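You operate a simulated robot arm through the tools that you are given. There is no shell and no other tool. Be economical: measure what you need, move in short steps, check, and stop when the job is done.

You are at the controls of a simulated robot arm. One attempt, no reset.

## Task
Level the bench cup with the green wheel till the tilt reads nought.
Fine: stand the green post in the cup, free the wheel lock, lock it again after, and put the post back; leave the other wheel.

It is judged by the outcome, as a careful person would: the job done as asked, and still so three seconds after it is handed in. It fails if anything else is knocked over, pushed out of place, dropped, spilled or broken.

## Robot
A 7-joint arm with a two-finger parallel gripper, fixed in place. Base frame: the origin is at the foot of the arm, x ahead of it, y to its left, z up. Lengths are in mm, angles in degrees, forces in N, time in s.
With the tool pointing down near the work surface it reaches from about 340 to 760 mm from the base axis. Its first joint turns from -115.0 to 115.0 degrees. Payload 3.91 kg.
The tool frame sits at the grasp point between the pads (the TCP): z along the fingers, y along the line on which they close. The tips reach 30 mm beyond it. Largest opening 110 mm; finger width 20, thickness 10; the body of the gripper, 48 by 112 mm, starts 55 mm behind the TCP.
Orientation is that of the tool frame in the base frame, as a unit quaternion [w, x, y, z]. With the fingers straight down and closing along the base's y, the tool's x points along the base's -x, its y along +y and its z along -z.

## Interface
- The arm moves only by the tool jog_arm. Its argument "targets" is one flat list of numbers, 7 for each row, row after row: the shift along the tool's x, y, z in mm, then the turn, a rotation vector about the tool's x, y, z in degrees, then the finger opening in mm, from 0 to 110. In form: [tx, ty, tz, ax, ay, az, gripper, tx, ty, tz, ax, ay, az, gripper, ...]. A call has 1 to 8 rows; each row shifts and turns the commanded pose from where the row before left it, along the tool's axes as they then stand. A row lasts 0.2 s, in which the tool goes at most 50 mm and 8.6 degrees; a call with a longer step from one row to the next is refused whole, and so is a gripper value outside its range. Where a pose cannot be reached the arm comes as near as it can. A force on the tool above 40 N (or 10 N above the force at the start of the call, whichever is more), or a blocked arm, ends the call early, and 0.2 s more pass. Each finger travels about 108 mm/s and halts on what it meets, pressing with about 27 N; the grip force reading is that of the motor and also rises with nothing between the fingers. The clock runs only during rows and for 0.2 s after the last one: add rows that do not move to give the fingers time. It gives the time, the measured TCP pose, the force on the tool (base axes), the opening and the grip force at its end, in the units of the frame above (readings bear some noise), and new pictures: "show" is both (left out), scene, wrist or none.
- Cameras (640 x 400 px; columns grow to the right, rows downward): "scene" is fixed at [48.2, 500.5, 1293.6]; the picture's right is [-0.56, -0.83, 0.00], its down [-0.33, 0.22, -0.92] and it looks along [0.76, -0.51, -0.40] (base axes); focal length 281 px, centre (320, 200). "wrist" rides on the gripper at [-36, 0, -57] in the tool frame; the picture's right is [0.00, -1.00, 0.00], its down [0.97, 0.00, -0.24] and it looks along [0.24, 0.00, 0.97] (tool axes); focal length 218 px, centre (320, 200). There is no depth. A picture from a camera that has moved, and an enlarged one, comes with that camera's place and axes in the base frame and with its lens.
- raise_lower(by): slides the trunk up (or, below 0, down) by that many mm; the arm rides with it, the base frame stays. It gives what a move gives, with no picture.
- close_up(camera, box): a new picture of the part [left, top, right, bottom] of that camera's present view, enlarged. The clock stands still meanwhile.
- hand_in(): hands the job in; it is judged then, once.

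Go step by step. Nothing tells you positions but the pictures and the camera data: compare them with the known pose of the tool, close in by small moves and look again before you grip or let go. The budget is 120 turns and 150 pictures, counting those below and the enlarged ones. Unless the task says otherwise, let go and move clear before handing in, and close with one line.

The tools are called after ">>>" by a JSON object that holds its "method" and its "body". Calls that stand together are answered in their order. jog_arm: Moves the arm, as the interface text tells. Its arguments: {"type":"object","properties":{"targets":{"type":"array"},"show":{"type":"string","enum":["both","scene","wrist","none"]}},"required":["targets"]} The other tools are called the same way: raise_lower (by) slides the trunk up or down; close_up (camera, box) takes an enlarged picture of a part of a camera's view; hand_in () hands the job in.

At the start:

```text
time_s: 0.0
tcp_pos: [376.4, 284.3, 1213.0]
tcp_rot: [0.0, 0.0, 1.0, 0.0]
wrist_force: [-0.2, -1.1, -0.2]
finger_gap: 110.1
gripper_force: 0.1
trunk travel left (down, up): [-725.0, 265.0]
```

scene: 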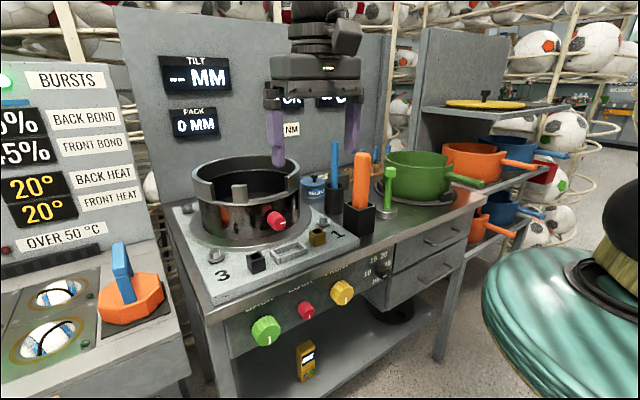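
wrist: 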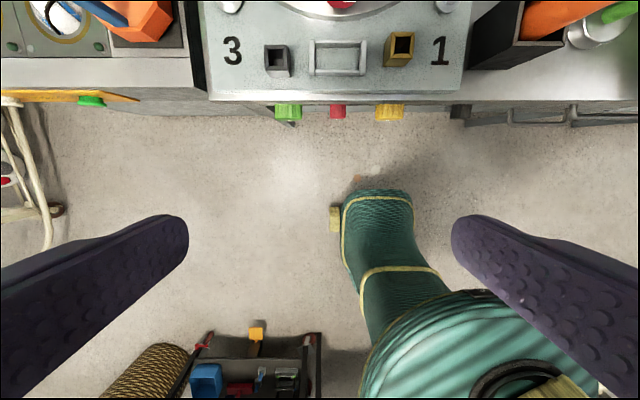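

I see a bench with a steel ring (cup), three knobs on the front panel (green, red, yellow), and posts in holders. I'll look closer before moving.

>>> {"method": "close_up", "body": {"camera": "scene", "box": [160, 140, 400, 290]}}

>>> {"method": "close_up", "body": {"camera": "scene", "box": [220, 240, 420, 365]}}

>>> {"method": "close_up", "body": {"camera": "scene", "box": [140, 40, 360, 178]}}

```text
2.67 times, centred on (280, 215) of scene
camera zoom: at [48.2, 500.5, 1293.6], right [-0.56, -0.83, 0.0], down [-0.33, 0.22, -0.92], along [0.76, -0.51, -0.4], focal length 750 px, centre (427, 160)
```

zoom: 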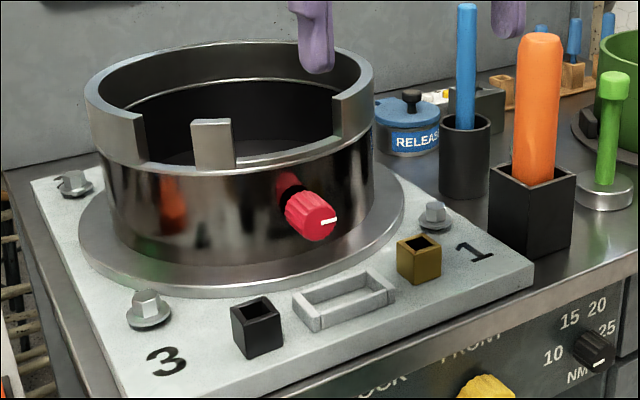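

```text
3.20 times, centred on (320, 302) of scene
camera zoom: at [48.2, 500.5, 1293.6], right [-0.56, -0.83, 0.0], down [-0.33, 0.22, -0.92], along [0.76, -0.51, -0.4], focal length 900 px, centre (320, -128)
```

zoom: 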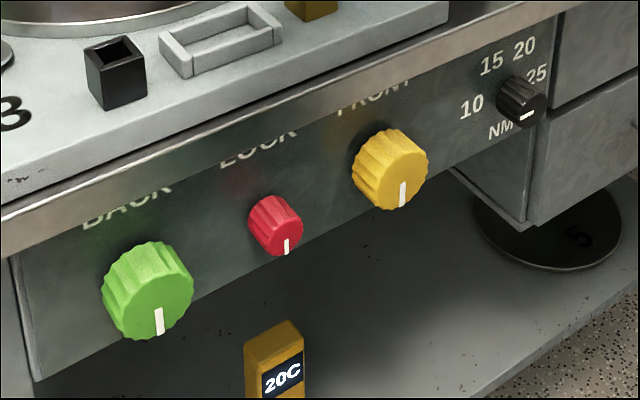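

```text
2.90 times, centred on (250, 109) of scene
camera zoom: at [48.2, 500.5, 1293.6], right [-0.56, -0.83, 0.0], down [-0.33, 0.22, -0.92], along [0.76, -0.51, -0.4], focal length 816 px, centre (523, 464)
```

zoom: 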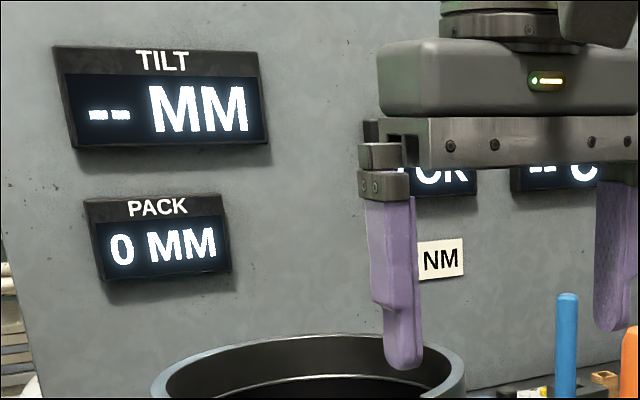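

Green post appears near (594,-118), cup centre near (715,281). I'll move forward at height to look from above.

>>> {"method": "jog_arm", "body": {"targets": [-45, -45, 0, 0, 0, 0, 110, -45, -45, 0, 0, 0, 0, 110, 0, -45, 0, 0, 0, 0, 110, 0, -45, 0, 0, 0, 0, 110]}}

```text
refused: row 1 steps farther than a row can; nothing moved
```

The step was over 50 mm combined; I'll use shorter steps.

>>> {"method": "jog_arm", "body": {"targets": [-30, -38, 0, 0, 0, 0, 110, -30, -38, 0, 0, 0, 0, 110, -30, -38, 0, 0, 0, 0, 110, -30, -38, 0, 0, 0, 0, 110, -30, -38, 0, 0, 0, 0, 110, 0, -45, 0, 0, 0, 0, 110, 0, -45, 0, 0, 0, 0, 110, 0, -45, 0, 0, 0, 0, 110]}}

```text
time_s: 1.8
tcp_pos: [525.8, -44.8, 1212.6]
tcp_rot: [0.0, 0.0, 1.0, 0.0]
wrist_force: [0.4, -0.7, 0.3]
finger_gap: 110.0
gripper_force: 0.3
trunk travel left (down, up): [-725.0, 265.0]
camera wrist: at [561.7, -44.4, 1268.0], right [0.0, -1.0, 0.0], down [-0.97, 0.0, 0.24], along [-0.24, 0.0, -0.97], focal length 218 px, centre (320, 200)
```

scene: 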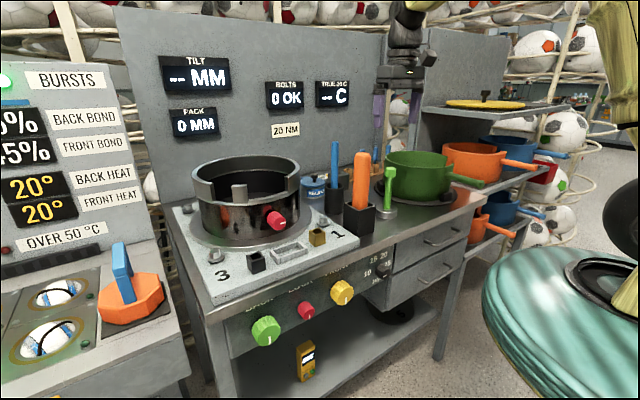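
wrist: 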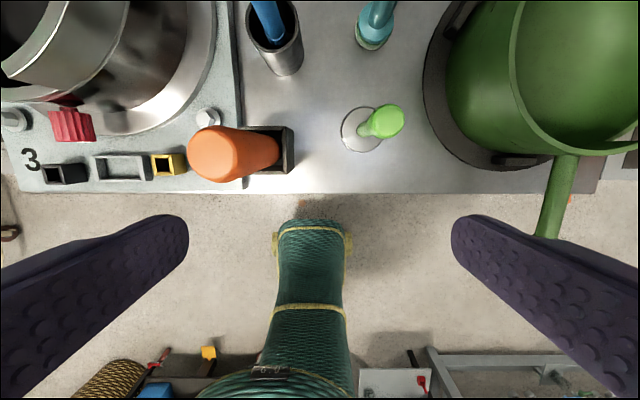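

The displays read tilt "--", pack 0, bolts 0 OK. Green post stands at about (586,-110), top z≈1040. Next I look into the cup from above.

>>> {"method": "jog_arm", "body": {"targets": [-15, 40, -20, 0, 0, 0, 110, -15, 40, -20, 0, 0, 0, 110, -15, 40, -20, 0, 0, 0, 110, -15, 40, -20, 0, 0, 0, 110, -15, 40, 0, 0, 0, 0, 110, -15, 40, 0, 0, 0, 0, 110, -15, 40, 0, 0, 0, 0, 110, -15, 45, 0, 0, 0, 0, 110], "show": "wrist"}}

```text
time_s: 3.6
tcp_pos: [618.9, 253.0, 1281.5]
tcp_rot: [-0.001, 0.0, 1.0, -0.001]
wrist_force: [-0.3, -0.5, 0.1]
finger_gap: 109.9
gripper_force: 0.1
out of reach, approached as far as the arm can: row 7, 8
trunk travel left (down, up): [-725.0, 265.0]
camera wrist: at [655.3, 253.2, 1336.0], right [0.0, -1.0, 0.0], down [-0.97, 0.0, 0.24], along [-0.24, 0.0, -0.97], focal length 218 px, centre (320, 200)
```

wrist: 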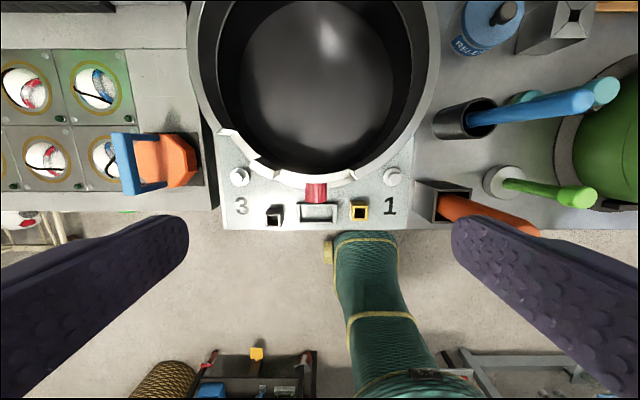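

The cup's centre is near (760,258), beyond straight-down reach, so I'll probably need to tilt the tool. I'll enlarge the cup interior and the post.

>>> {"method": "close_up", "body": {"camera": "wrist", "box": [180, 0, 450, 169]}}

>>> {"method": "close_up", "body": {"camera": "scene", "box": [330, 130, 460, 211]}}

>>> {"method": "close_up", "body": {"camera": "scene", "box": [180, 140, 320, 228]}}

```text
2.37 times, centred on (315, 84) of wrist
camera zoom: at [655.3, 253.2, 1336.0], right [0.0, -1.0, 0.0], down [-0.97, 0.0, 0.24], along [-0.24, 0.0, -0.97], focal length 517 px, centre (332, 473)
```

zoom: 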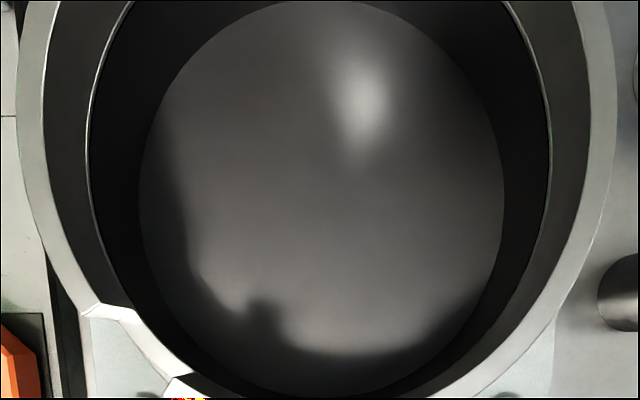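

```text
4.92 times, centred on (395, 170) of scene
camera zoom: at [48.2, 500.5, 1293.6], right [-0.56, -0.83, 0.0], down [-0.33, 0.22, -0.92], along [0.76, -0.51, -0.4], focal length 1385 px, centre (-49, 345)
```

zoom: 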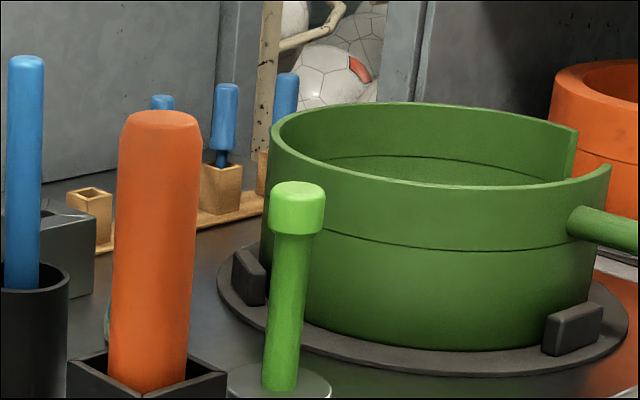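

```text
4.55 times, centred on (250, 184) of scene
camera zoom: at [48.2, 500.5, 1293.6], right [-0.56, -0.83, 0.0], down [-0.33, 0.22, -0.92], along [0.76, -0.51, -0.4], focal length 1279 px, centre (638, 273)
```

zoom: 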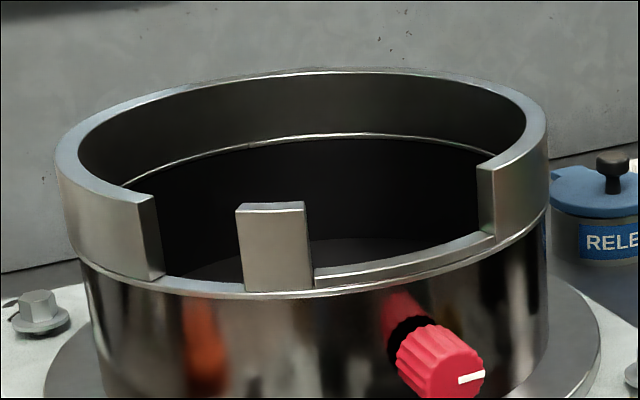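

The floor of the cup is a plain disc at about z 950, rim about z 1055. I'll test the straight-down reach over the cup, staying above the rim.

>>> {"method": "jog_arm", "body": {"targets": [0, 0, 40, 0, 0, 0, 110, 0, 0, 40, 0, 0, 0, 110, -20, 0, 40, 0, 0, 0, 110, -40, 0, 15, 0, 0, 0, 110, -40, 0, 0, 0, 0, 0, 110, -30, 0, 0, 0, 0, 0, 110, 0, 0, 0, 0, 0, 0, 110], "show": "both"}}

```text
time_s: 5.2
tcp_pos: [691.2, 234.3, 1141.0]
tcp_rot: [0.001, -0.001, 1.0, 0.0]
wrist_force: [0.5, -0.5, 0.2]
finger_gap: 110.3
gripper_force: 0.0
out of reach, approached as far as the arm can: row 5, 6
trunk travel left (down, up): [-725.0, 265.0]
camera wrist: at [727.0, 234.1, 1196.1], right [0.0, -1.0, 0.0], down [-0.97, 0.0, 0.24], along [-0.24, 0.0, -0.97], focal length 218 px, centre (320, 200)
```

scene: 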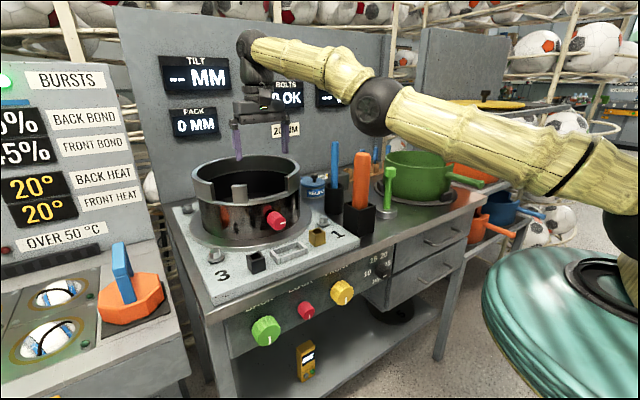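
wrist: 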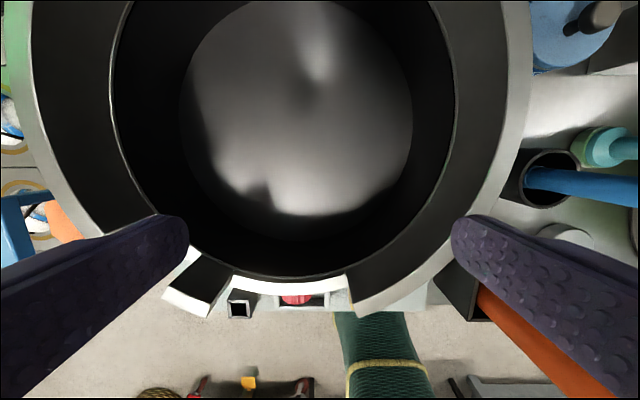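

Straight-down reach stops short at about 730 mm here, so I'll grip the post with the tool pitched forward about 26°. First I back off, rise over the blue and orange posts, and go above the green one.

>>> {"method": "jog_arm", "body": {"targets": [40, 0, -28, 0, 0, 0, 90, 40, 0, -28, 0, 0, 0, 90, 25, -35, -20, 0, 0, 0, 80, 25, -40, 0, 0, 0, 0, 70, 0, -48, 0, 0, 0, 0, 70, 0, -48, 0, 0, 0, 0, 70, 0, -48, 0, 0, 0, 0, 70, 0, -48, 0, 0, 0, 0, 70], "show": "none"}}

>>> {"method": "jog_arm", "body": {"targets": [0, -40, 0, 0, -8.5, 0, 70, 0, -35, 0, 0, -8.5, 0, 70, 0, 0, 0, 0, -8.5, 0, 70, 0, 0, 0, 0, 0, 0, 70]}}

```text
time_s: 7.0
tcp_pos: [686.7, 18.8, 1246.7]
tcp_rot: [0.0, 0.001, 1.0, 0.001]
wrist_force: [0.4, -0.7, -0.5]
finger_gap: 70.0
gripper_force: 0.1
out of reach, approached as far as the arm can: row 1, 2, 3, 4, 5, 6, 7
trunk travel left (down, up): [-725.0, 265.0]
```

```text
time_s: 8.0
tcp_pos: [763.9, -60.0, 1287.6]
tcp_rot: [0.22, 0.0, 0.975, -0.001]
wrist_force: [-0.6, 0.1, -0.1]
finger_gap: 70.1
gripper_force: 0.0
out of reach, approached as far as the arm can: row 1, 2, 3
trunk travel left (down, up): [-725.0, 265.0]
camera wrist: at [771.8, -60.5, 1352.0], right [0.0, -1.0, 0.0], down [-0.98, 0.0, -0.2], along [0.2, 0.0, -0.98], focal length 218 px, centre (320, 200)
```

scene: 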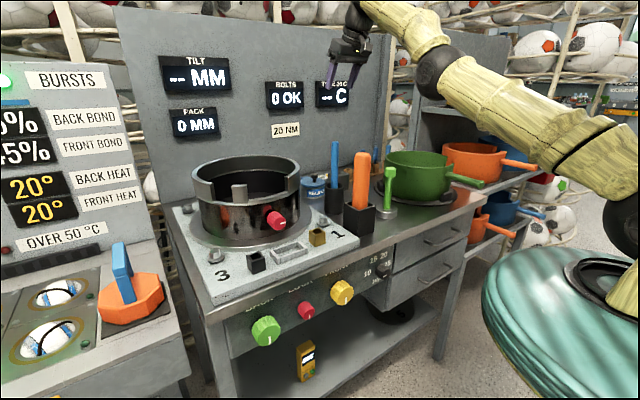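
wrist: 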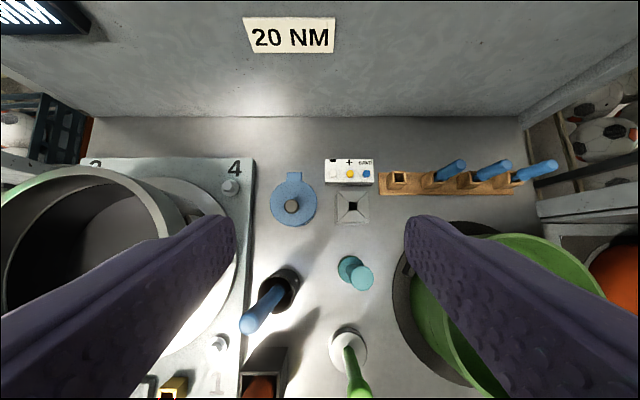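

The tool is pitched 25° but still too far ahead; I'll bring it back over the green post.

>>> {"method": "jog_arm", "body": {"targets": [37, -10, -4.5, 0, 0, 0, 70, 37, -10, -4.5, 0, 0, 0, 70, 37, -10, -4.5, 0, 0, 0, 70, 37, -10, -4.5, 0, 0, 0, 70, 37, -10, -4.5, 0, 0, 0, 70, 0, 0, 0, 0, 0, 0, 70]}}

```text
time_s: 9.4
tcp_pos: [744.5, -116.3, 1305.5]
tcp_rot: [0.22, 0.001, 0.976, 0.0]
wrist_force: [0.1, -0.1, 1.1]
finger_gap: 69.7
gripper_force: 0.0
out of reach, approached as far as the arm can: row 1, 2, 3, 4, 5
trunk travel left (down, up): [-725.0, 265.0]
camera wrist: at [752.5, -116.6, 1371.2], right [0.0, -1.0, 0.0], down [-0.98, 0.0, -0.2], along [0.2, 0.0, -0.98], focal length 218 px, centre (320, 200)
```

scene: 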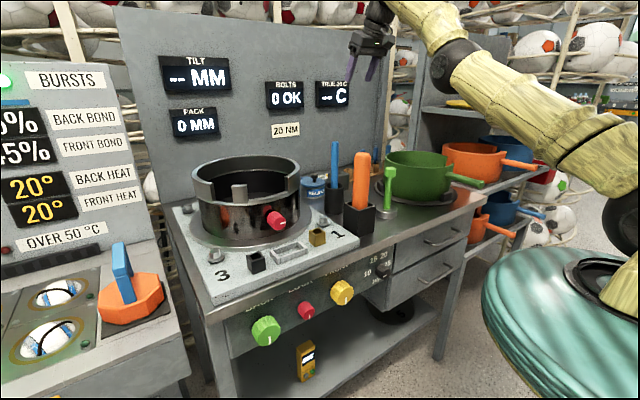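
wrist: 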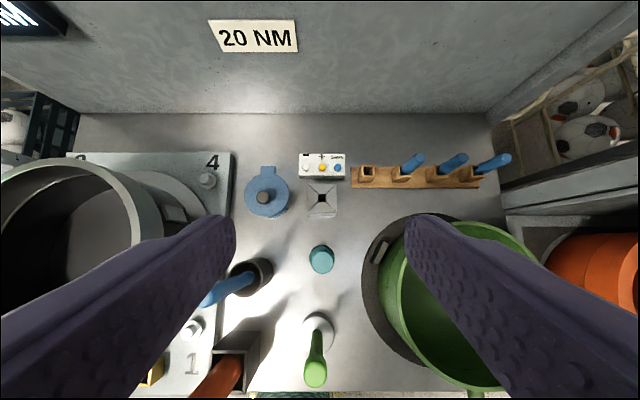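

The commanded pose is still ahead of the reach limit; I continue backing up until it catches up.

>>> {"method": "jog_arm", "body": {"targets": [40, 0, -8, 0, 0, 0, 70, 40, 0, -8, 0, 0, 0, 70, 40, 0, -8, 0, 0, 0, 70, 0, 0, 0, 0, 0, 0, 70], "show": "none"}}

```text
time_s: 10.4
tcp_pos: [727.8, -133.0, 1326.9]
tcp_rot: [0.22, 0.0, 0.976, 0.0]
wrist_force: [0.0, 0.0, 0.4]
finger_gap: 69.9
gripper_force: 0.0
out of reach, approached as far as the arm can: row 1, 2, 3
trunk travel left (down, up): [-725.0, 265.0]
```

I'll bring it back and down together, which should re-enter reach quickly.

>>> {"method": "jog_arm", "body": {"targets": [40, 0, 14, 0, 0, 0, 70, 40, 0, 14, 0, 0, 0, 70, 0, 0, 0, 0, 0, 0, 70], "show": "none"}}

```text
time_s: 11.2
tcp_pos: [730.8, -144.8, 1316.1]
tcp_rot: [0.22, 0.0, 0.975, 0.001]
wrist_force: [0.0, -0.1, -0.6]
finger_gap: 70.2
gripper_force: 0.0
out of reach, approached as far as the arm can: row 1, 2
trunk travel left (down, up): [-725.0, 265.0]
```

By the geometry the command is now about back at the limit. I go toward above the green post.

>>> {"method": "jog_arm", "body": {"targets": [40, 7, 15, 0, 0, 0, 70, 40, 7, 15, 0, 0, 0, 70, 40, 7, 15, 0, 0, 0, 70, 40, 7, 15, 0, 0, 0, 70, 0, 0, 0, 0, 0, 0, 70]}}

```text
time_s: 12.4
tcp_pos: [747.8, -151.1, 1283.2]
tcp_rot: [0.219, 0.0, 0.976, 0.0]
wrist_force: [-0.1, 0.5, -0.5]
finger_gap: 70.1
gripper_force: 0.1
out of reach, approached as far as the arm can: row 1, 2, 3, 4
trunk travel left (down, up): [-725.0, 265.0]
camera wrist: at [757.1, -151.7, 1349.0], right [0.0, -1.0, 0.0], down [-0.98, 0.0, -0.2], along [0.2, 0.0, -0.98], focal length 218 px, centre (320, 200)
```

scene: 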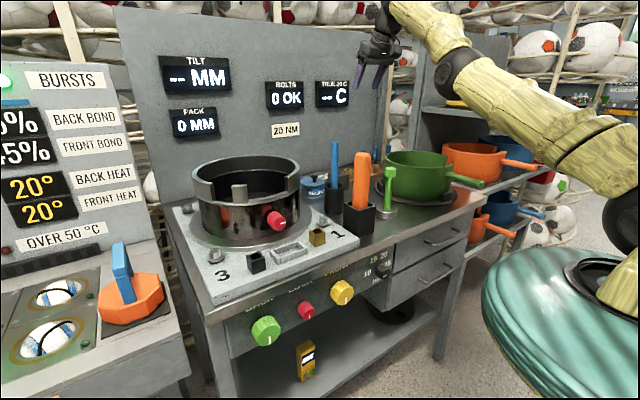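
wrist: 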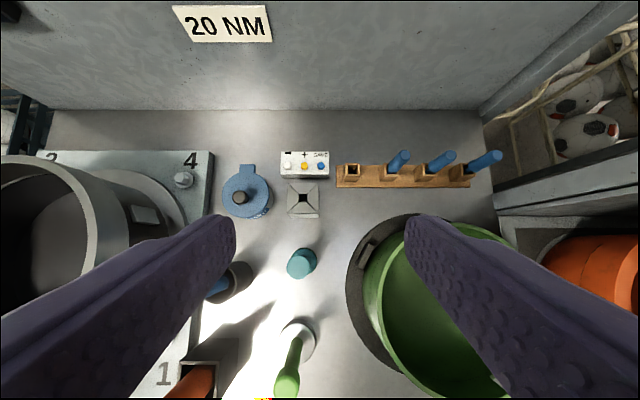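

The arm seems stuck at its stretched limit; raising the trunk will likely resync the commanded pose and also improves reach at bench height.

>>> {"method": "raise_lower", "body": {"by": 120}}

>>> {"method": "jog_arm", "body": {"targets": [30, 0, 0, 0, 0, 0, 70, 30, 0, 0, 0, 0, 0, 70, 0, 0, 0, 0, 0, 0, 70], "show": "none"}}

```text
time_s: 13.9
tcp_pos: [748.4, -151.1, 1403.6]
tcp_rot: [0.22, 0.0, 0.975, 0.0]
wrist_force: [-0.1, 0.2, 0.5]
finger_gap: 69.9
gripper_force: 0.1
trunk travel left (down, up): [-845.0, 145.0]
```

```text
time_s: 14.7
tcp_pos: [744.4, -163.1, 1406.6]
tcp_rot: [0.218, -0.001, 0.976, 0.001]
wrist_force: [-0.6, 0.9, 0.3]
finger_gap: 69.9
gripper_force: 0.0
out of reach, approached as far as the arm can: row 1, 2
trunk travel left (down, up): [-845.0, 145.0]
```

Inward commands only swing the arm sideways, so the solver seems stuck. I'll test by commanding outward and see how it answers.

>>> {"method": "jog_arm", "body": {"targets": [-36, 0, 17, 0, 0, 0, 70, -36, 0, 17, 0, 0, 0, 70, -36, 0, 17, 0, 0, 0, 70, -36, 0, 17, 0, 0, 0, 70, 0, 0, 0, 0, 0, 0, 70], "show": "none"}}

```text
time_s: 15.9
tcp_pos: [780.9, -138.1, 1347.2]
tcp_rot: [0.22, 0.0, 0.975, 0.0]
wrist_force: [0.0, 0.2, -0.5]
finger_gap: 70.2
gripper_force: 0.1
out of reach, approached as far as the arm can: row 1, 2, 3, 4
trunk travel left (down, up): [-845.0, 145.0]
```

The response fits a command that still lay just outside the reach sphere. I'll command a clear inward retreat of about 280 mm and see it re-enter.

>>> {"method": "jog_arm", "body": {"targets": [36, 0, -17, 0, 0, 0, 70, 36, 0, -17, 0, 0, 0, 70, 36, 0, -17, 0, 0, 0, 70, 36, 0, -17, 0, 0, 0, 70, 36, 0, -17, 0, 0, 0, 70, 36, 0, -17, 0, 0, 0, 70, 36, 0, -17, 0, 0, 0, 70, 0, 0, 0, 0, 0, 0, 70], "show": "scene"}}

```text
time_s: 17.7
tcp_pos: [709.4, -189.3, 1449.6]
tcp_rot: [0.219, 0.0, 0.976, 0.0]
wrist_force: [0.0, -1.0, -0.1]
finger_gap: 69.9
gripper_force: 0.0
out of reach, approached as far as the arm can: row 1, 2, 3, 4, 5, 6, 7
trunk travel left (down, up): [-845.0, 145.0]
```

scene: 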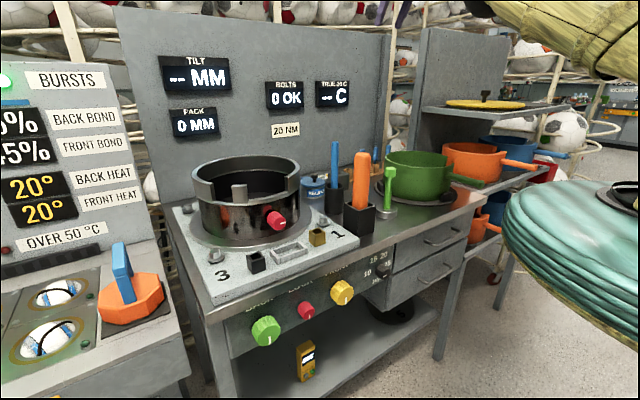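

I'll now command downwards to find the other component of the offset.

>>> {"method": "jog_arm", "body": {"targets": [17, 0, 36, 0, 0, 0, 70, 17, 0, 36, 0, 0, 0, 70, 17, 0, 36, 0, 0, 0, 70, 17, 0, 36, 0, 0, 0, 70, 17, 0, 36, 0, 0, 0, 70, 0, 0, 0, 0, 0, 0, 70], "show": "none"}}

```text
time_s: 19.1
tcp_pos: [779.8, -213.9, 1288.4]
tcp_rot: [0.22, 0.0, 0.975, 0.001]
wrist_force: [-0.5, -0.5, 0.6]
finger_gap: 69.9
gripper_force: 0.0
out of reach, approached as far as the arm can: row 1, 2, 3, 4, 5
trunk travel left (down, up): [-845.0, 145.0]
```

The measured points lie on a sphere about a shoulder at (0,0,≈1230). I'll command straight inward along the arm's radial direction.

>>> {"method": "jog_arm", "body": {"targets": [36, 10, -4, 0, 0, 0, 70, 36, 10, -4, 0, 0, 0, 70, 36, 10, -4, 0, 0, 0, 70, 36, 10, -4, 0, 0, 0, 70, 36, 10, -4, 0, 0, 0, 70, 36, 10, -4, 0, 0, 0, 70, 36, 10, -4, 0, 0, 0, 70, 0, 0, 0, 0, 0, 0, 70], "show": "none"}}

```text
time_s: 20.9
tcp_pos: [781.3, -214.4, 1285.4]
tcp_rot: [0.218, -0.001, 0.976, 0.0]
wrist_force: [0.2, 0.8, -0.2]
finger_gap: 70.3
gripper_force: 0.1
out of reach, approached as far as the arm can: row 1, 2, 3, 4, 5, 6, 7
trunk travel left (down, up): [-845.0, 145.0]
```

The motion matches a pure tangential projection: the arm is straight and radially locked (singular). I'll try breaking it with a pitch change combined with inward movement.

>>> {"method": "jog_arm", "body": {"targets": [45, 0, 0, 0, 8.5, 0, 70, 45, 0, 0, 0, 8.5, 0, 70, 45, 0, 0, 0, 8.5, 0, 70, 0, 0, 0, 0, 0, 0, 70], "show": "none"}}

>>> {"method": "jog_arm", "body": {"targets": [45, 0, 0, 0, 8.5, 0, 70, 45, 0, 0, 0, 8.5, 0, 70, 45, 0, 0, 0, 8.5, 0, 70, 0, 0, 0, 0, 0, 0, 70], "show": "scene"}}

```text
time_s: 21.9
tcp_pos: [690.2, -225.4, 1260.1]
tcp_rot: [-0.002, 0.0, 1.0, 0.001]
wrist_force: [0.8, -0.2, 0.0]
finger_gap: 69.9
gripper_force: 0.1
out of reach, approached as far as the arm can: row 1, 2, 3
trunk travel left (down, up): [-845.0, 145.0]
```

```text
time_s: 22.9
tcp_pos: [589.3, -232.4, 1277.6]
tcp_rot: [-0.223, 0.0, 0.975, 0.0]
wrist_force: [-0.5, -0.2, -0.4]
finger_gap: 70.0
gripper_force: 0.1
out of reach, approached as far as the arm can: row 1, 2
trunk travel left (down, up): [-845.0, 145.0]
```

scene: 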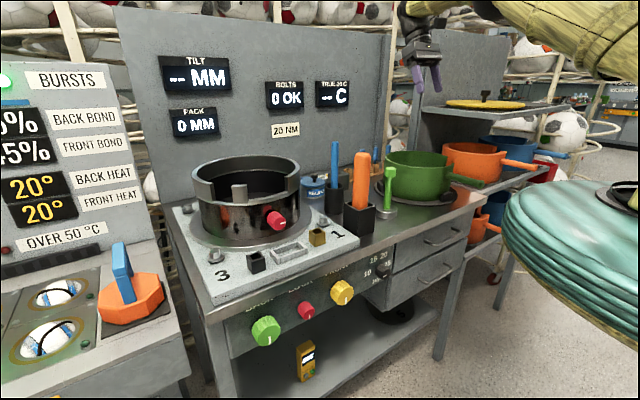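

The last row wasn't flagged, so it may have unlocked. I'll test an inward move.

>>> {"method": "jog_arm", "body": {"targets": [36, 0, 17, 0, 0, 0, 70, 36, 0, 17, 0, 0, 0, 70, 36, 0, 17, 0, 0, 0, 70, 0, 0, 0, 0, 0, 0, 70], "show": "none"}}

```text
time_s: 23.9
tcp_pos: [472.2, -232.5, 1280.9]
tcp_rot: [-0.222, -0.001, 0.975, 0.0]
wrist_force: [0.3, 0.1, -0.4]
finger_gap: 70.0
gripper_force: 0.1
trunk travel left (down, up): [-845.0, 145.0]
```

Unlocked; from here I stay inside the reach sphere (radius ≈764 about the shoulder). I'll raise the trunk another 100 mm and pitch the tool to −25°.

>>> {"method": "raise_lower", "body": {"by": 100}}

>>> {"method": "jog_arm", "body": {"targets": [0, 0, 0, 0, -8.5, 0, 70, 0, 0, 0, 0, -8.5, 0, 70, 0, 0, 0, 0, -8.5, 0, 70, 0, 0, 0, 0, -8.5, 0, 70, 0, 0, 0, 0, -8.5, 0, 70, 0, 0, 0, 0, -8.5, 0, 70, 0, 0, 0, 0, 0, 0, 70], "show": "none"}}

```text
time_s: 25.2
tcp_pos: [470.8, -232.0, 1380.6]
tcp_rot: [-0.221, 0.0, 0.975, -0.001]
wrist_force: [1.1, -0.2, 0.8]
finger_gap: 69.6
gripper_force: 0.1
trunk travel left (down, up): [-945.0, 45.0]
```

```text
time_s: 26.8
tcp_pos: [471.9, -231.8, 1380.7]
tcp_rot: [0.22, -0.001, 0.976, 0.0]
wrist_force: [-0.3, 0.1, -0.9]
finger_gap: 70.3
gripper_force: 0.1
trunk travel left (down, up): [-945.0, 45.0]
```

All good. Next I descend toward the green post, stopping about 80 mm above grasp height to check.

>>> {"method": "jog_arm", "body": {"targets": [3.3, 20.3, 41, 0, 0, 0, 70, 3.3, 20.3, 41, 0, 0, 0, 70, 3.3, 20.3, 41, 0, 0, 0, 70, 3.3, 20.3, 41, 0, 0, 0, 70, 3.3, 20.3, 41, 0, 0, 0, 70, 3.3, 20.3, 41, 0, 0, 0, 70, 0, 0, 0, 0, 0, 0, 70]}}

```text
time_s: 28.4
tcp_pos: [559.7, -112.7, 1148.4]
tcp_rot: [0.22, 0.001, 0.976, 0.0]
wrist_force: [0.1, -0.7, 0.0]
finger_gap: 69.9
gripper_force: 0.0
trunk travel left (down, up): [-945.0, 45.0]
camera wrist: at [567.3, -112.8, 1214.7], right [0.0, -1.0, 0.0], down [-0.98, 0.0, -0.2], along [0.2, 0.0, -0.98], focal length 218 px, centre (320, 200)
```

scene: 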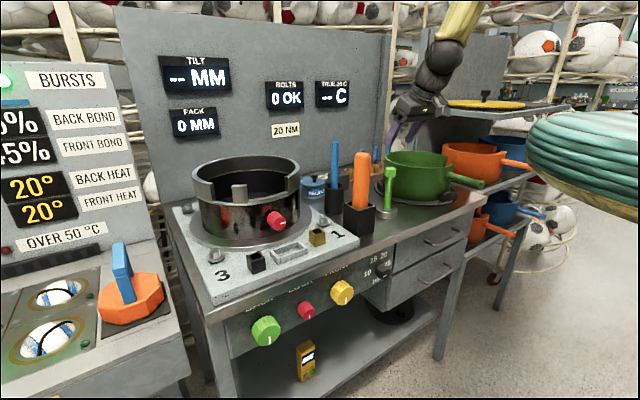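
wrist: 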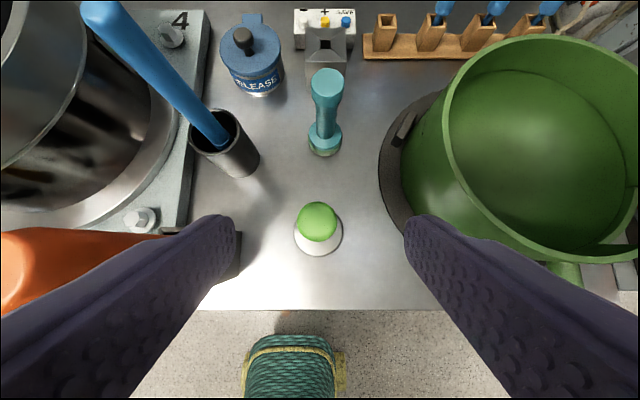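

The head is centred between the fingers at (585,-110). I'll descend to the head and look before closing.

>>> {"method": "jog_arm", "body": {"targets": [8, 0.6, 31.6, 0, 0, 0, 70, 8, 0.6, 31.6, 0, 0, 0, 70, 8, 0.6, 31.6, 0, 0, 0, 70, 8, 0.6, 31.6, 0, 0, 0, 70, 0, 0, 0, 0, 0, 0, 70]}}

```text
time_s: 29.6
tcp_pos: [585.6, -107.2, 1022.8]
tcp_rot: [0.22, 0.0, 0.975, 0.0]
wrist_force: [0.6, -0.1, 0.7]
finger_gap: 69.8
gripper_force: 0.1
trunk travel left (down, up): [-945.0, 45.0]
camera wrist: at [593.5, -108.1, 1088.4], right [0.0, -1.0, 0.0], down [-0.98, 0.0, -0.2], along [0.2, 0.0, -0.98], focal length 218 px, centre (320, 200)
```

scene: 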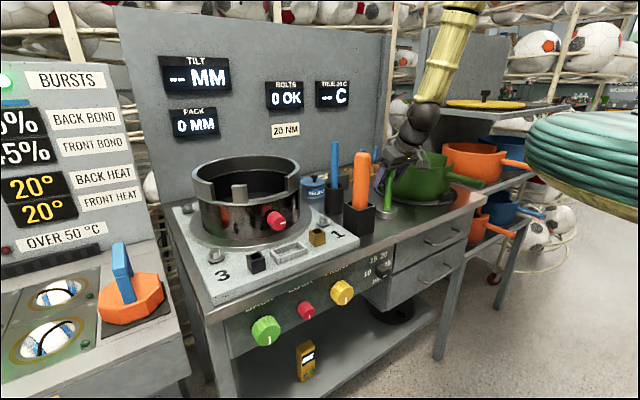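
wrist: 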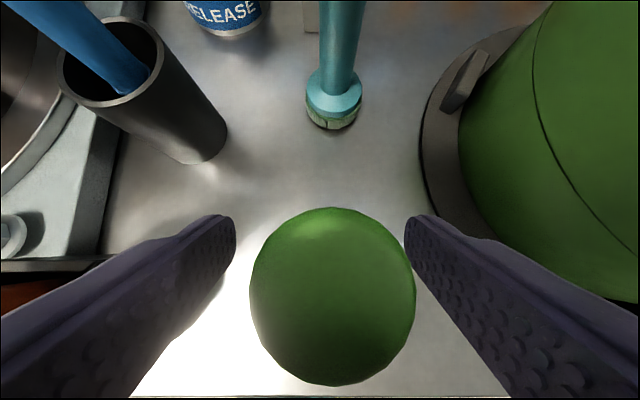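

Shift 3 mm right and close on the head.

>>> {"method": "jog_arm", "body": {"targets": [0, -3.2, 0, 0, 0, 0, 70, 0, 0, 0, 0, 0, 0, 45, 0, 0, 0, 0, 0, 0, 20, 0, 0, 0, 0, 0, 0, 20, 0, 0, 0, 0, 0, 0, 20], "show": "wrist"}}

```text
time_s: 30.8
tcp_pos: [584.7, -111.3, 1022.5]
tcp_rot: [0.22, 0.0, 0.976, 0.0]
wrist_force: [-0.1, 0.0, -0.2]
finger_gap: 31.2
gripper_force: 27.2
trunk travel left (down, up): [-945.0, 45.0]
camera wrist: at [593.1, -111.7, 1088.5], right [0.0, -1.0, 0.0], down [-0.98, 0.0, -0.2], along [0.2, 0.0, -0.98], focal length 218 px, centre (320, 200)
```

wrist: 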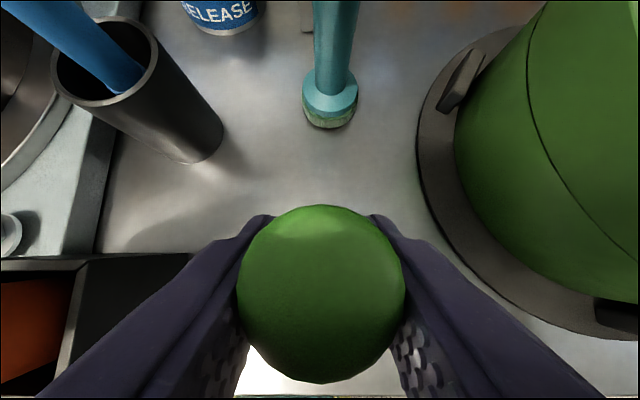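

Gripped at 31 mm. Lift straight up and check what comes with it.

>>> {"method": "jog_arm", "body": {"targets": [-4, 0, -9, 0, 0, 0, 20, -13, 0, -27, 0, 0, 0, 20, -17, 0, -36, 0, 0, 0, 20, 0, 0, 0, 0, 0, 0, 20], "show": "scene"}}

>>> {"method": "close_up", "body": {"camera": "scene", "box": [330, 100, 460, 231]}}

```text
time_s: 31.8
tcp_pos: [583.5, -111.4, 1103.4]
tcp_rot: [0.219, -0.001, 0.976, 0.0]
wrist_force: [0.3, 0.0, -2.5]
finger_gap: 31.0
gripper_force: 27.0
trunk travel left (down, up): [-945.0, 45.0]
```

scene: 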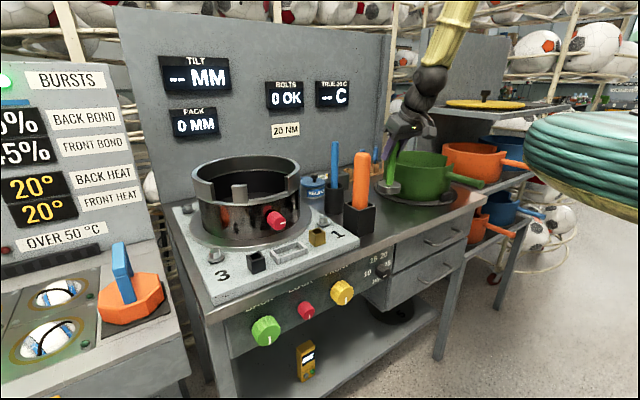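

```text
3.05 times, centred on (395, 166) of scene
camera zoom: at [48.2, 500.5, 1293.6], right [-0.56, -0.83, 0.0], down [-0.33, 0.22, -0.92], along [0.76, -0.51, -0.4], focal length 859 px, centre (91, 305)
```

zoom: 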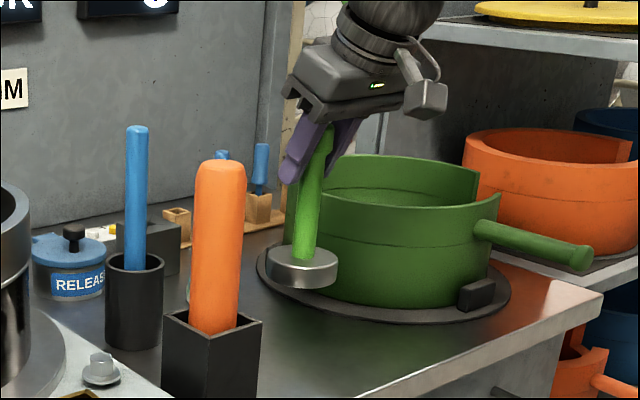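

The whole piece, disc and all, came up (about 0.25 kg). Lift to z≈1275 and carry it over toward the cup.

>>> {"method": "jog_arm", "body": {"targets": [-18, 0, -39, 0, 0, 0, 20, -18, 0, -39, 0, 0, 0, 20, -18, 0, -39, 0, 0, 0, 20, -18, 0, -39, 0, 0, 0, 20, 0, 0, 0, 0, 0, 0, 20, 0, 40, 0, 0, 0, 0, 20, 0, 46, 0, 0, 0, 0, 20, 0, 46, 0, 0, 0, 0, 20], "show": "none"}}

>>> {"method": "jog_arm", "body": {"targets": [0, 46, 0, 0, 0, 0, 20, 0, 46, 0, 0, 0, 0, 20, 0, 46, 0, 0, 0, 0, 20, 0, 46, 0, 0, 0, 0, 20, 0, 40, 0, 0, 0, 0, 20, 0, 14, 0, 0, 0, 0, 20, 0, 0, 0, 0, 0, 0, 20]}}

```text
time_s: 33.6
tcp_pos: [586.0, 23.7, 1271.6]
tcp_rot: [0.22, 0.0, 0.975, -0.001]
wrist_force: [0.8, 0.4, -2.1]
finger_gap: 31.1
gripper_force: 26.9
trunk travel left (down, up): [-945.0, 45.0]
```

```text
time_s: 35.2
tcp_pos: [582.2, 259.7, 1275.6]
tcp_rot: [0.22, 0.0, 0.976, 0.0]
wrist_force: [0.2, -0.5, -2.0]
finger_gap: 31.2
gripper_force: 26.9
trunk travel left (down, up): [-945.0, 45.0]
camera wrist: at [590.7, 258.9, 1341.5], right [0.0, -1.0, 0.0], down [-0.98, 0.0, -0.2], along [0.2, 0.0, -0.98], focal length 218 px, centre (320, 200)
```

scene: 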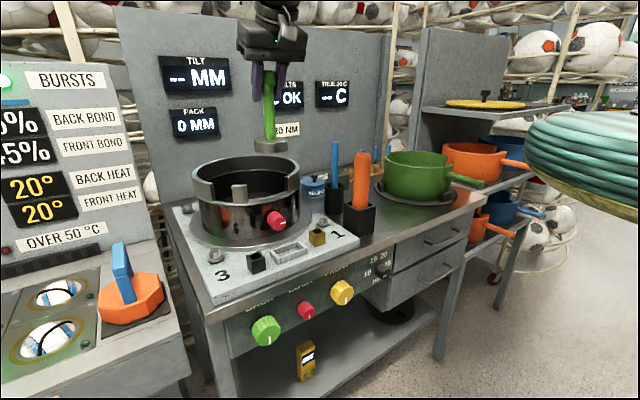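
wrist: 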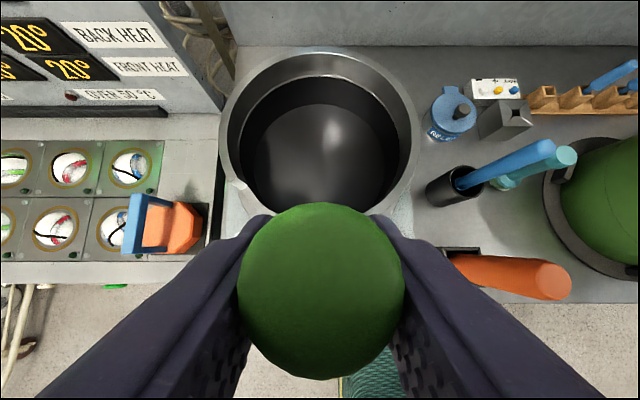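

The cup floor centre is about (746,258). I move forward over it and lower to just above the floor.

>>> {"method": "jog_arm", "body": {"targets": [-37, 0, 17.6, 0, 0, 0, 20, -37, 0, 17.6, 0, 0, 0, 20, -37, 0, 17.6, 0, 0, 0, 20, -37, 0, 17.6, 0, 0, 0, 20, 0, 0, 0, 0, 0, 0, 20, 16, 0, 33.3, 0, 0, 0, 20, 16, 0, 33.3, 0, 0, 0, 20, 0, 0, 0, 0, 0, 0, 20]}}

```text
time_s: 37.0
tcp_pos: [743.3, 257.9, 1198.0]
tcp_rot: [0.22, 0.0, 0.976, 0.0]
wrist_force: [-0.7, -0.3, -2.5]
finger_gap: 31.0
gripper_force: 27.2
trunk travel left (down, up): [-945.0, 45.0]
camera wrist: at [752.4, 257.3, 1263.3], right [0.0, -1.0, 0.0], down [-0.98, 0.0, -0.2], along [0.2, 0.0, -0.98], focal length 218 px, centre (320, 200)
```

scene: 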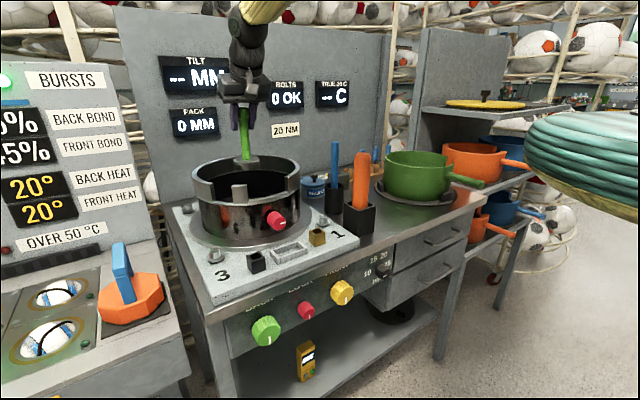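
wrist: 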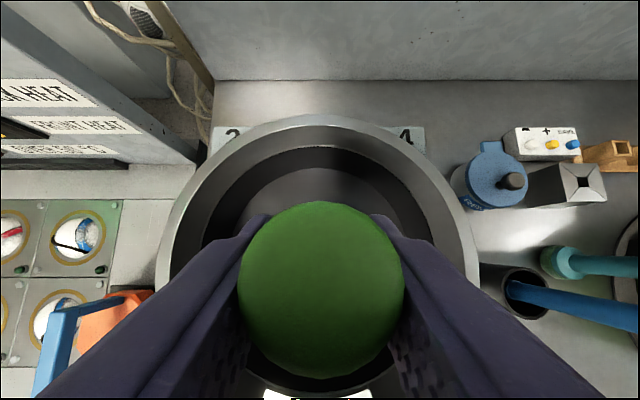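

Centred over the cup. Lower to just above the expected floor contact.

>>> {"method": "jog_arm", "body": {"targets": [15, 0, 31.5, 0, 0, 0, 20, 15, 0, 31.5, 0, 0, 0, 20, 13, 0, 27, 0, 0, 0, 20, 0, 0, 0, 0, 0, 0, 20], "show": "scene"}}

```text
time_s: 38.0
tcp_pos: [744.1, 256.1, 1101.3]
tcp_rot: [0.22, 0.001, 0.975, 0.0]
wrist_force: [-0.1, 0.7, -2.4]
finger_gap: 31.2
gripper_force: 26.9
trunk travel left (down, up): [-945.0, 45.0]
```

scene: 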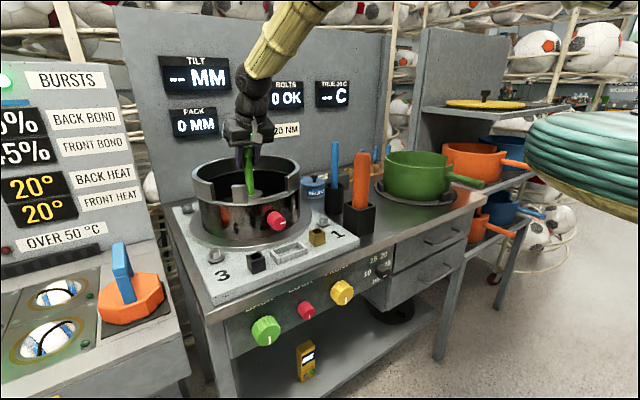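

Still free. Small steps down, watching force.

>>> {"method": "jog_arm", "body": {"targets": [3.5, 0, 7.2, 0, 0, 0, 20, 3.5, 0, 7.2, 0, 0, 0, 20, 0, 0, 0, 0, 0, 0, 20], "show": "none"}}

>>> {"method": "jog_arm", "body": {"targets": [1.7, 0, 3.6, 0, 0, 0, 20, 1.7, 0, 3.6, 0, 0, 0, 20, 0, 0, 0, 0, 0, 0, 20], "show": "none"}}

```text
time_s: 38.8
tcp_pos: [743.6, 258.1, 1084.3]
tcp_rot: [0.22, 0.0, 0.975, -0.001]
wrist_force: [-0.2, -1.5, -2.7]
finger_gap: 31.0
gripper_force: 27.2
trunk travel left (down, up): [-945.0, 45.0]
```

```text
time_s: 39.6
tcp_pos: [745.2, 256.6, 1078.5]
tcp_rot: [0.22, 0.0, 0.975, 0.001]
wrist_force: [0.7, -0.5, 3.0]
finger_gap: 31.1
gripper_force: 27.3
trunk travel left (down, up): [-945.0, 45.0]
```

Contact: the force flipped to +3 N. I check the display before letting go.

>>> {"method": "close_up", "body": {"camera": "scene", "box": [150, 50, 360, 210]}}

>>> {"method": "jog_arm", "body": {"targets": [0, 0, 0, 0, 0, 0, 35, 0, 0, 0, 0, 0, 0, 55, 0, 0, 0, 0, 0, 0, 60], "show": "wrist"}}

```text
2.50 times, centred on (255, 130) of scene
camera zoom: at [48.2, 500.5, 1293.6], right [-0.56, -0.83, 0.0], down [-0.33, 0.22, -0.92], along [0.76, -0.51, -0.4], focal length 704 px, centre (482, 375)
```

zoom: 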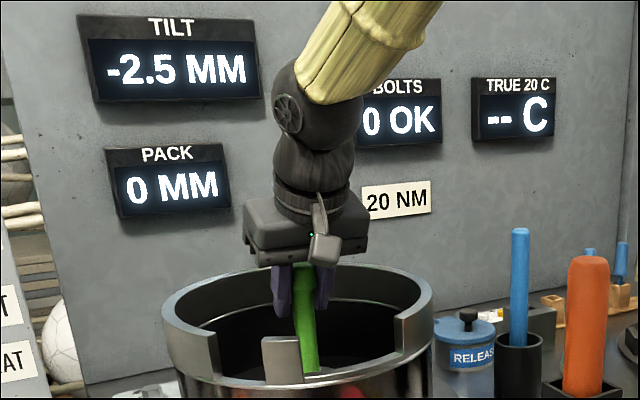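

```text
time_s: 40.4
tcp_pos: [744.8, 257.9, 1077.8]
tcp_rot: [0.22, 0.001, 0.975, 0.0]
wrist_force: [0.3, 0.5, -0.2]
finger_gap: 60.1
gripper_force: 0.0
trunk travel left (down, up): [-945.0, 45.0]
camera wrist: at [752.9, 257.2, 1143.1], right [0.0, -1.0, 0.0], down [-0.98, 0.0, -0.2], along [0.2, 0.0, -0.98], focal length 218 px, centre (320, 200)
```

wrist: 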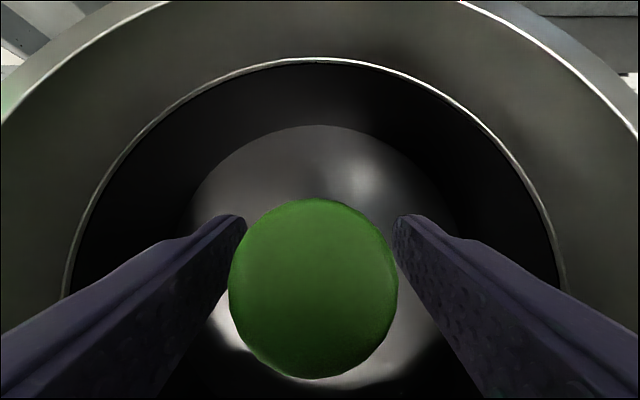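

The tilt reads −2.5 mm and the post stands free. I withdraw upward, then back.

>>> {"method": "jog_arm", "body": {"targets": [-8, 0, -18, 0, 0, 0, 60, -17, 0, -37, 0, 0, 0, 60, -17, 0, -37, 0, 0, 0, 60, -17, 0, -37, 0, 0, 0, 60, 36, 0, -17, 0, 0, 0, 60, 36, 0, -17, 0, 0, 0, 60, 36, 0, -17, 0, 0, 0, 60, 36, 0, -17, 0, 0, 0, 60], "show": "scene"}}

>>> {"method": "jog_arm", "body": {"targets": [36, 0, -17, 0, -8.5, 0, 60, 36, 0, -17, 0, -8.5, 0, 60, 36, 0, -17, 0, -8.5, 0, 60, 30, 0, -30, 0, -8.5, 0, 60, 0, 0, -40, 0, -8.5, 0, 60, 0, 0, -40, 0, -8.5, 0, 60, 0, 0, 0, 0, -8.5, 0, 60, 0, 0, 0, 0, -5, 0, 60], "show": "scene"}}

```text
time_s: 42.2
tcp_pos: [581.9, 257.6, 1217.5]
tcp_rot: [0.221, -0.001, 0.975, 0.0]
wrist_force: [0.8, 0.2, -0.2]
finger_gap: 59.9
gripper_force: 0.1
trunk travel left (down, up): [-945.0, 45.0]
```

scene: 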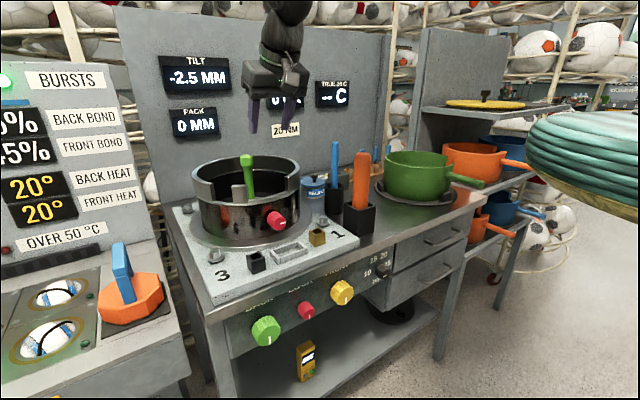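

```text
time_s: 44.0
tcp_pos: [355.0, 257.6, 1232.8]
tcp_rot: [0.708, 0.0, 0.706, 0.0]
wrist_force: [-0.1, 0.2, 0.4]
finger_gap: 59.9
gripper_force: 0.0
trunk travel left (down, up): [-945.0, 45.0]
```

scene: 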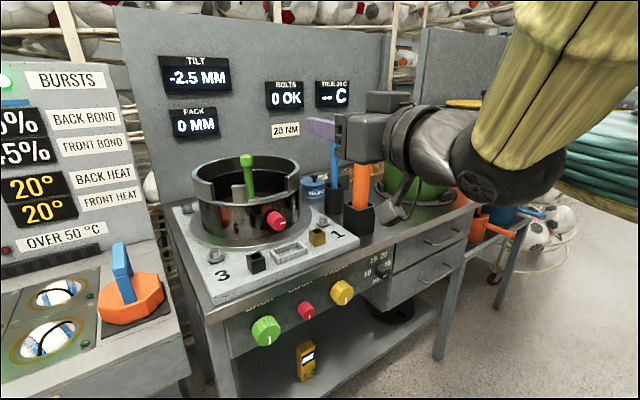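

The tool is now horizontal, pointing at the bench. Lower the trunk to knob height, keeping the fingers short of the panel.

>>> {"method": "raise_lower", "body": {"by": -430}}

>>> {"method": "jog_arm", "body": {"targets": [0, 0, 0, 0, 0, 0, 80]}}

```text
refused: -430 is not a number from -400 to 400
```

```text
time_s: 44.4
tcp_pos: [354.9, 257.0, 1231.3]
tcp_rot: [0.707, 0.0, 0.707, 0.0]
wrist_force: [0.3, 0.3, -0.1]
finger_gap: 79.9
gripper_force: 0.0
trunk travel left (down, up): [-945.0, 45.0]
camera wrist: at [297.6, 257.5, 1266.8], right [0.0, -1.0, 0.0], down [-0.24, 0.0, -0.97], along [0.97, 0.0, -0.24], focal length 218 px, centre (320, 200)
```

scene: 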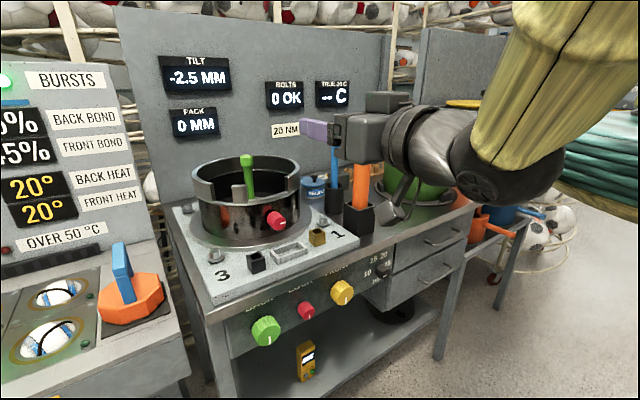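
wrist: 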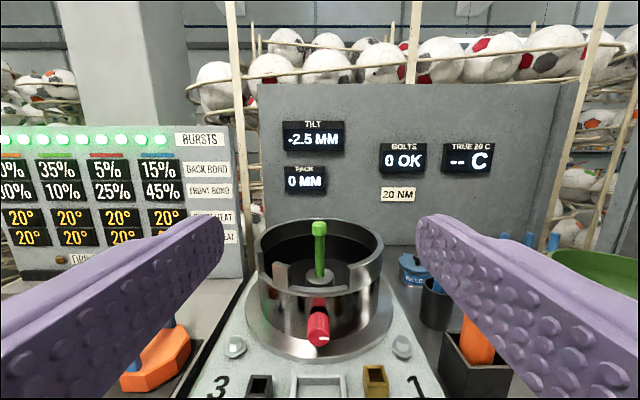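

>>> {"method": "raise_lower", "body": {"by": -400}}

>>> {"method": "jog_arm", "body": {"targets": [0, 0, 0, 0, 0, 0, 80]}}

```text
time_s: 48.3
tcp_pos: [352.7, 258.3, 831.1]
tcp_rot: [0.707, 0.0, 0.707, 0.0]
wrist_force: [1.0, -0.1, 0.0]
finger_gap: 79.9
gripper_force: 0.1
trunk travel left (down, up): [-545.0, 445.0]
```

```text
time_s: 48.7
tcp_pos: [355.1, 257.6, 832.7]
tcp_rot: [0.706, 0.0, 0.708, 0.0]
wrist_force: [-0.7, -0.6, 0.6]
finger_gap: 79.9
gripper_force: 0.0
trunk travel left (down, up): [-545.0, 445.0]
camera wrist: at [297.8, 257.6, 866.8], right [0.0, -1.0, 0.0], down [-0.24, 0.0, -0.97], along [0.97, 0.0, -0.24], focal length 218 px, centre (320, 200)
```

scene: 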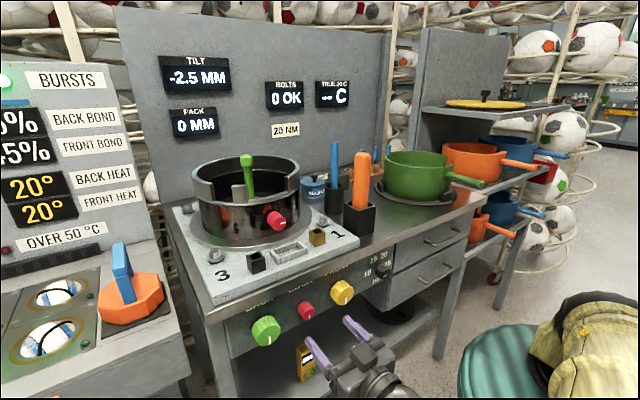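
wrist: 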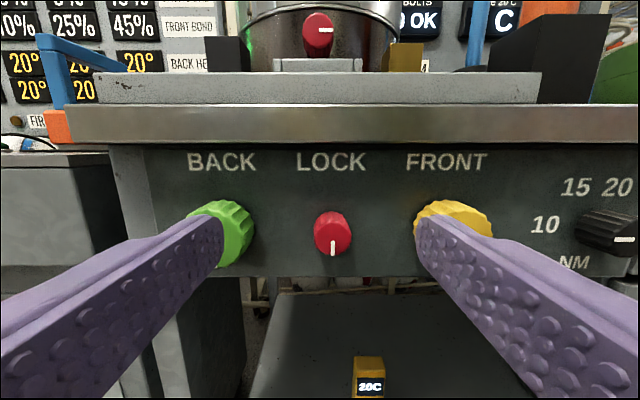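

Clear view of the panel: red LOCK knob near (485,247,789), green near (485,345,788). I enlarge it to see the markings.

>>> {"method": "close_up", "body": {"camera": "wrist", "box": [180, 140, 420, 290]}}

```text
2.67 times, centred on (300, 215) of wrist
camera zoom: at [297.8, 257.6, 866.8], right [0.0, -1.0, 0.0], down [-0.24, 0.0, -0.97], along [0.97, 0.0, -0.24], focal length 582 px, centre (373, 160)
```

zoom: 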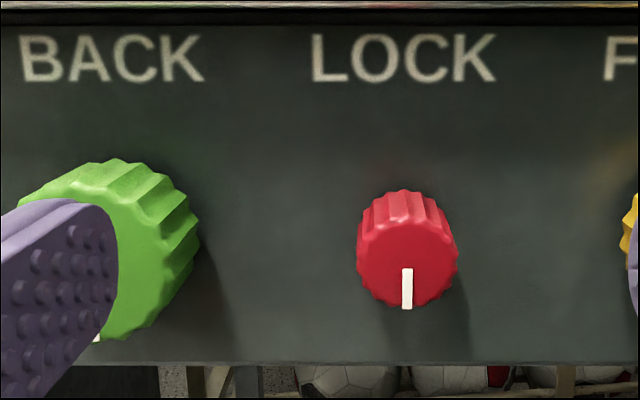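

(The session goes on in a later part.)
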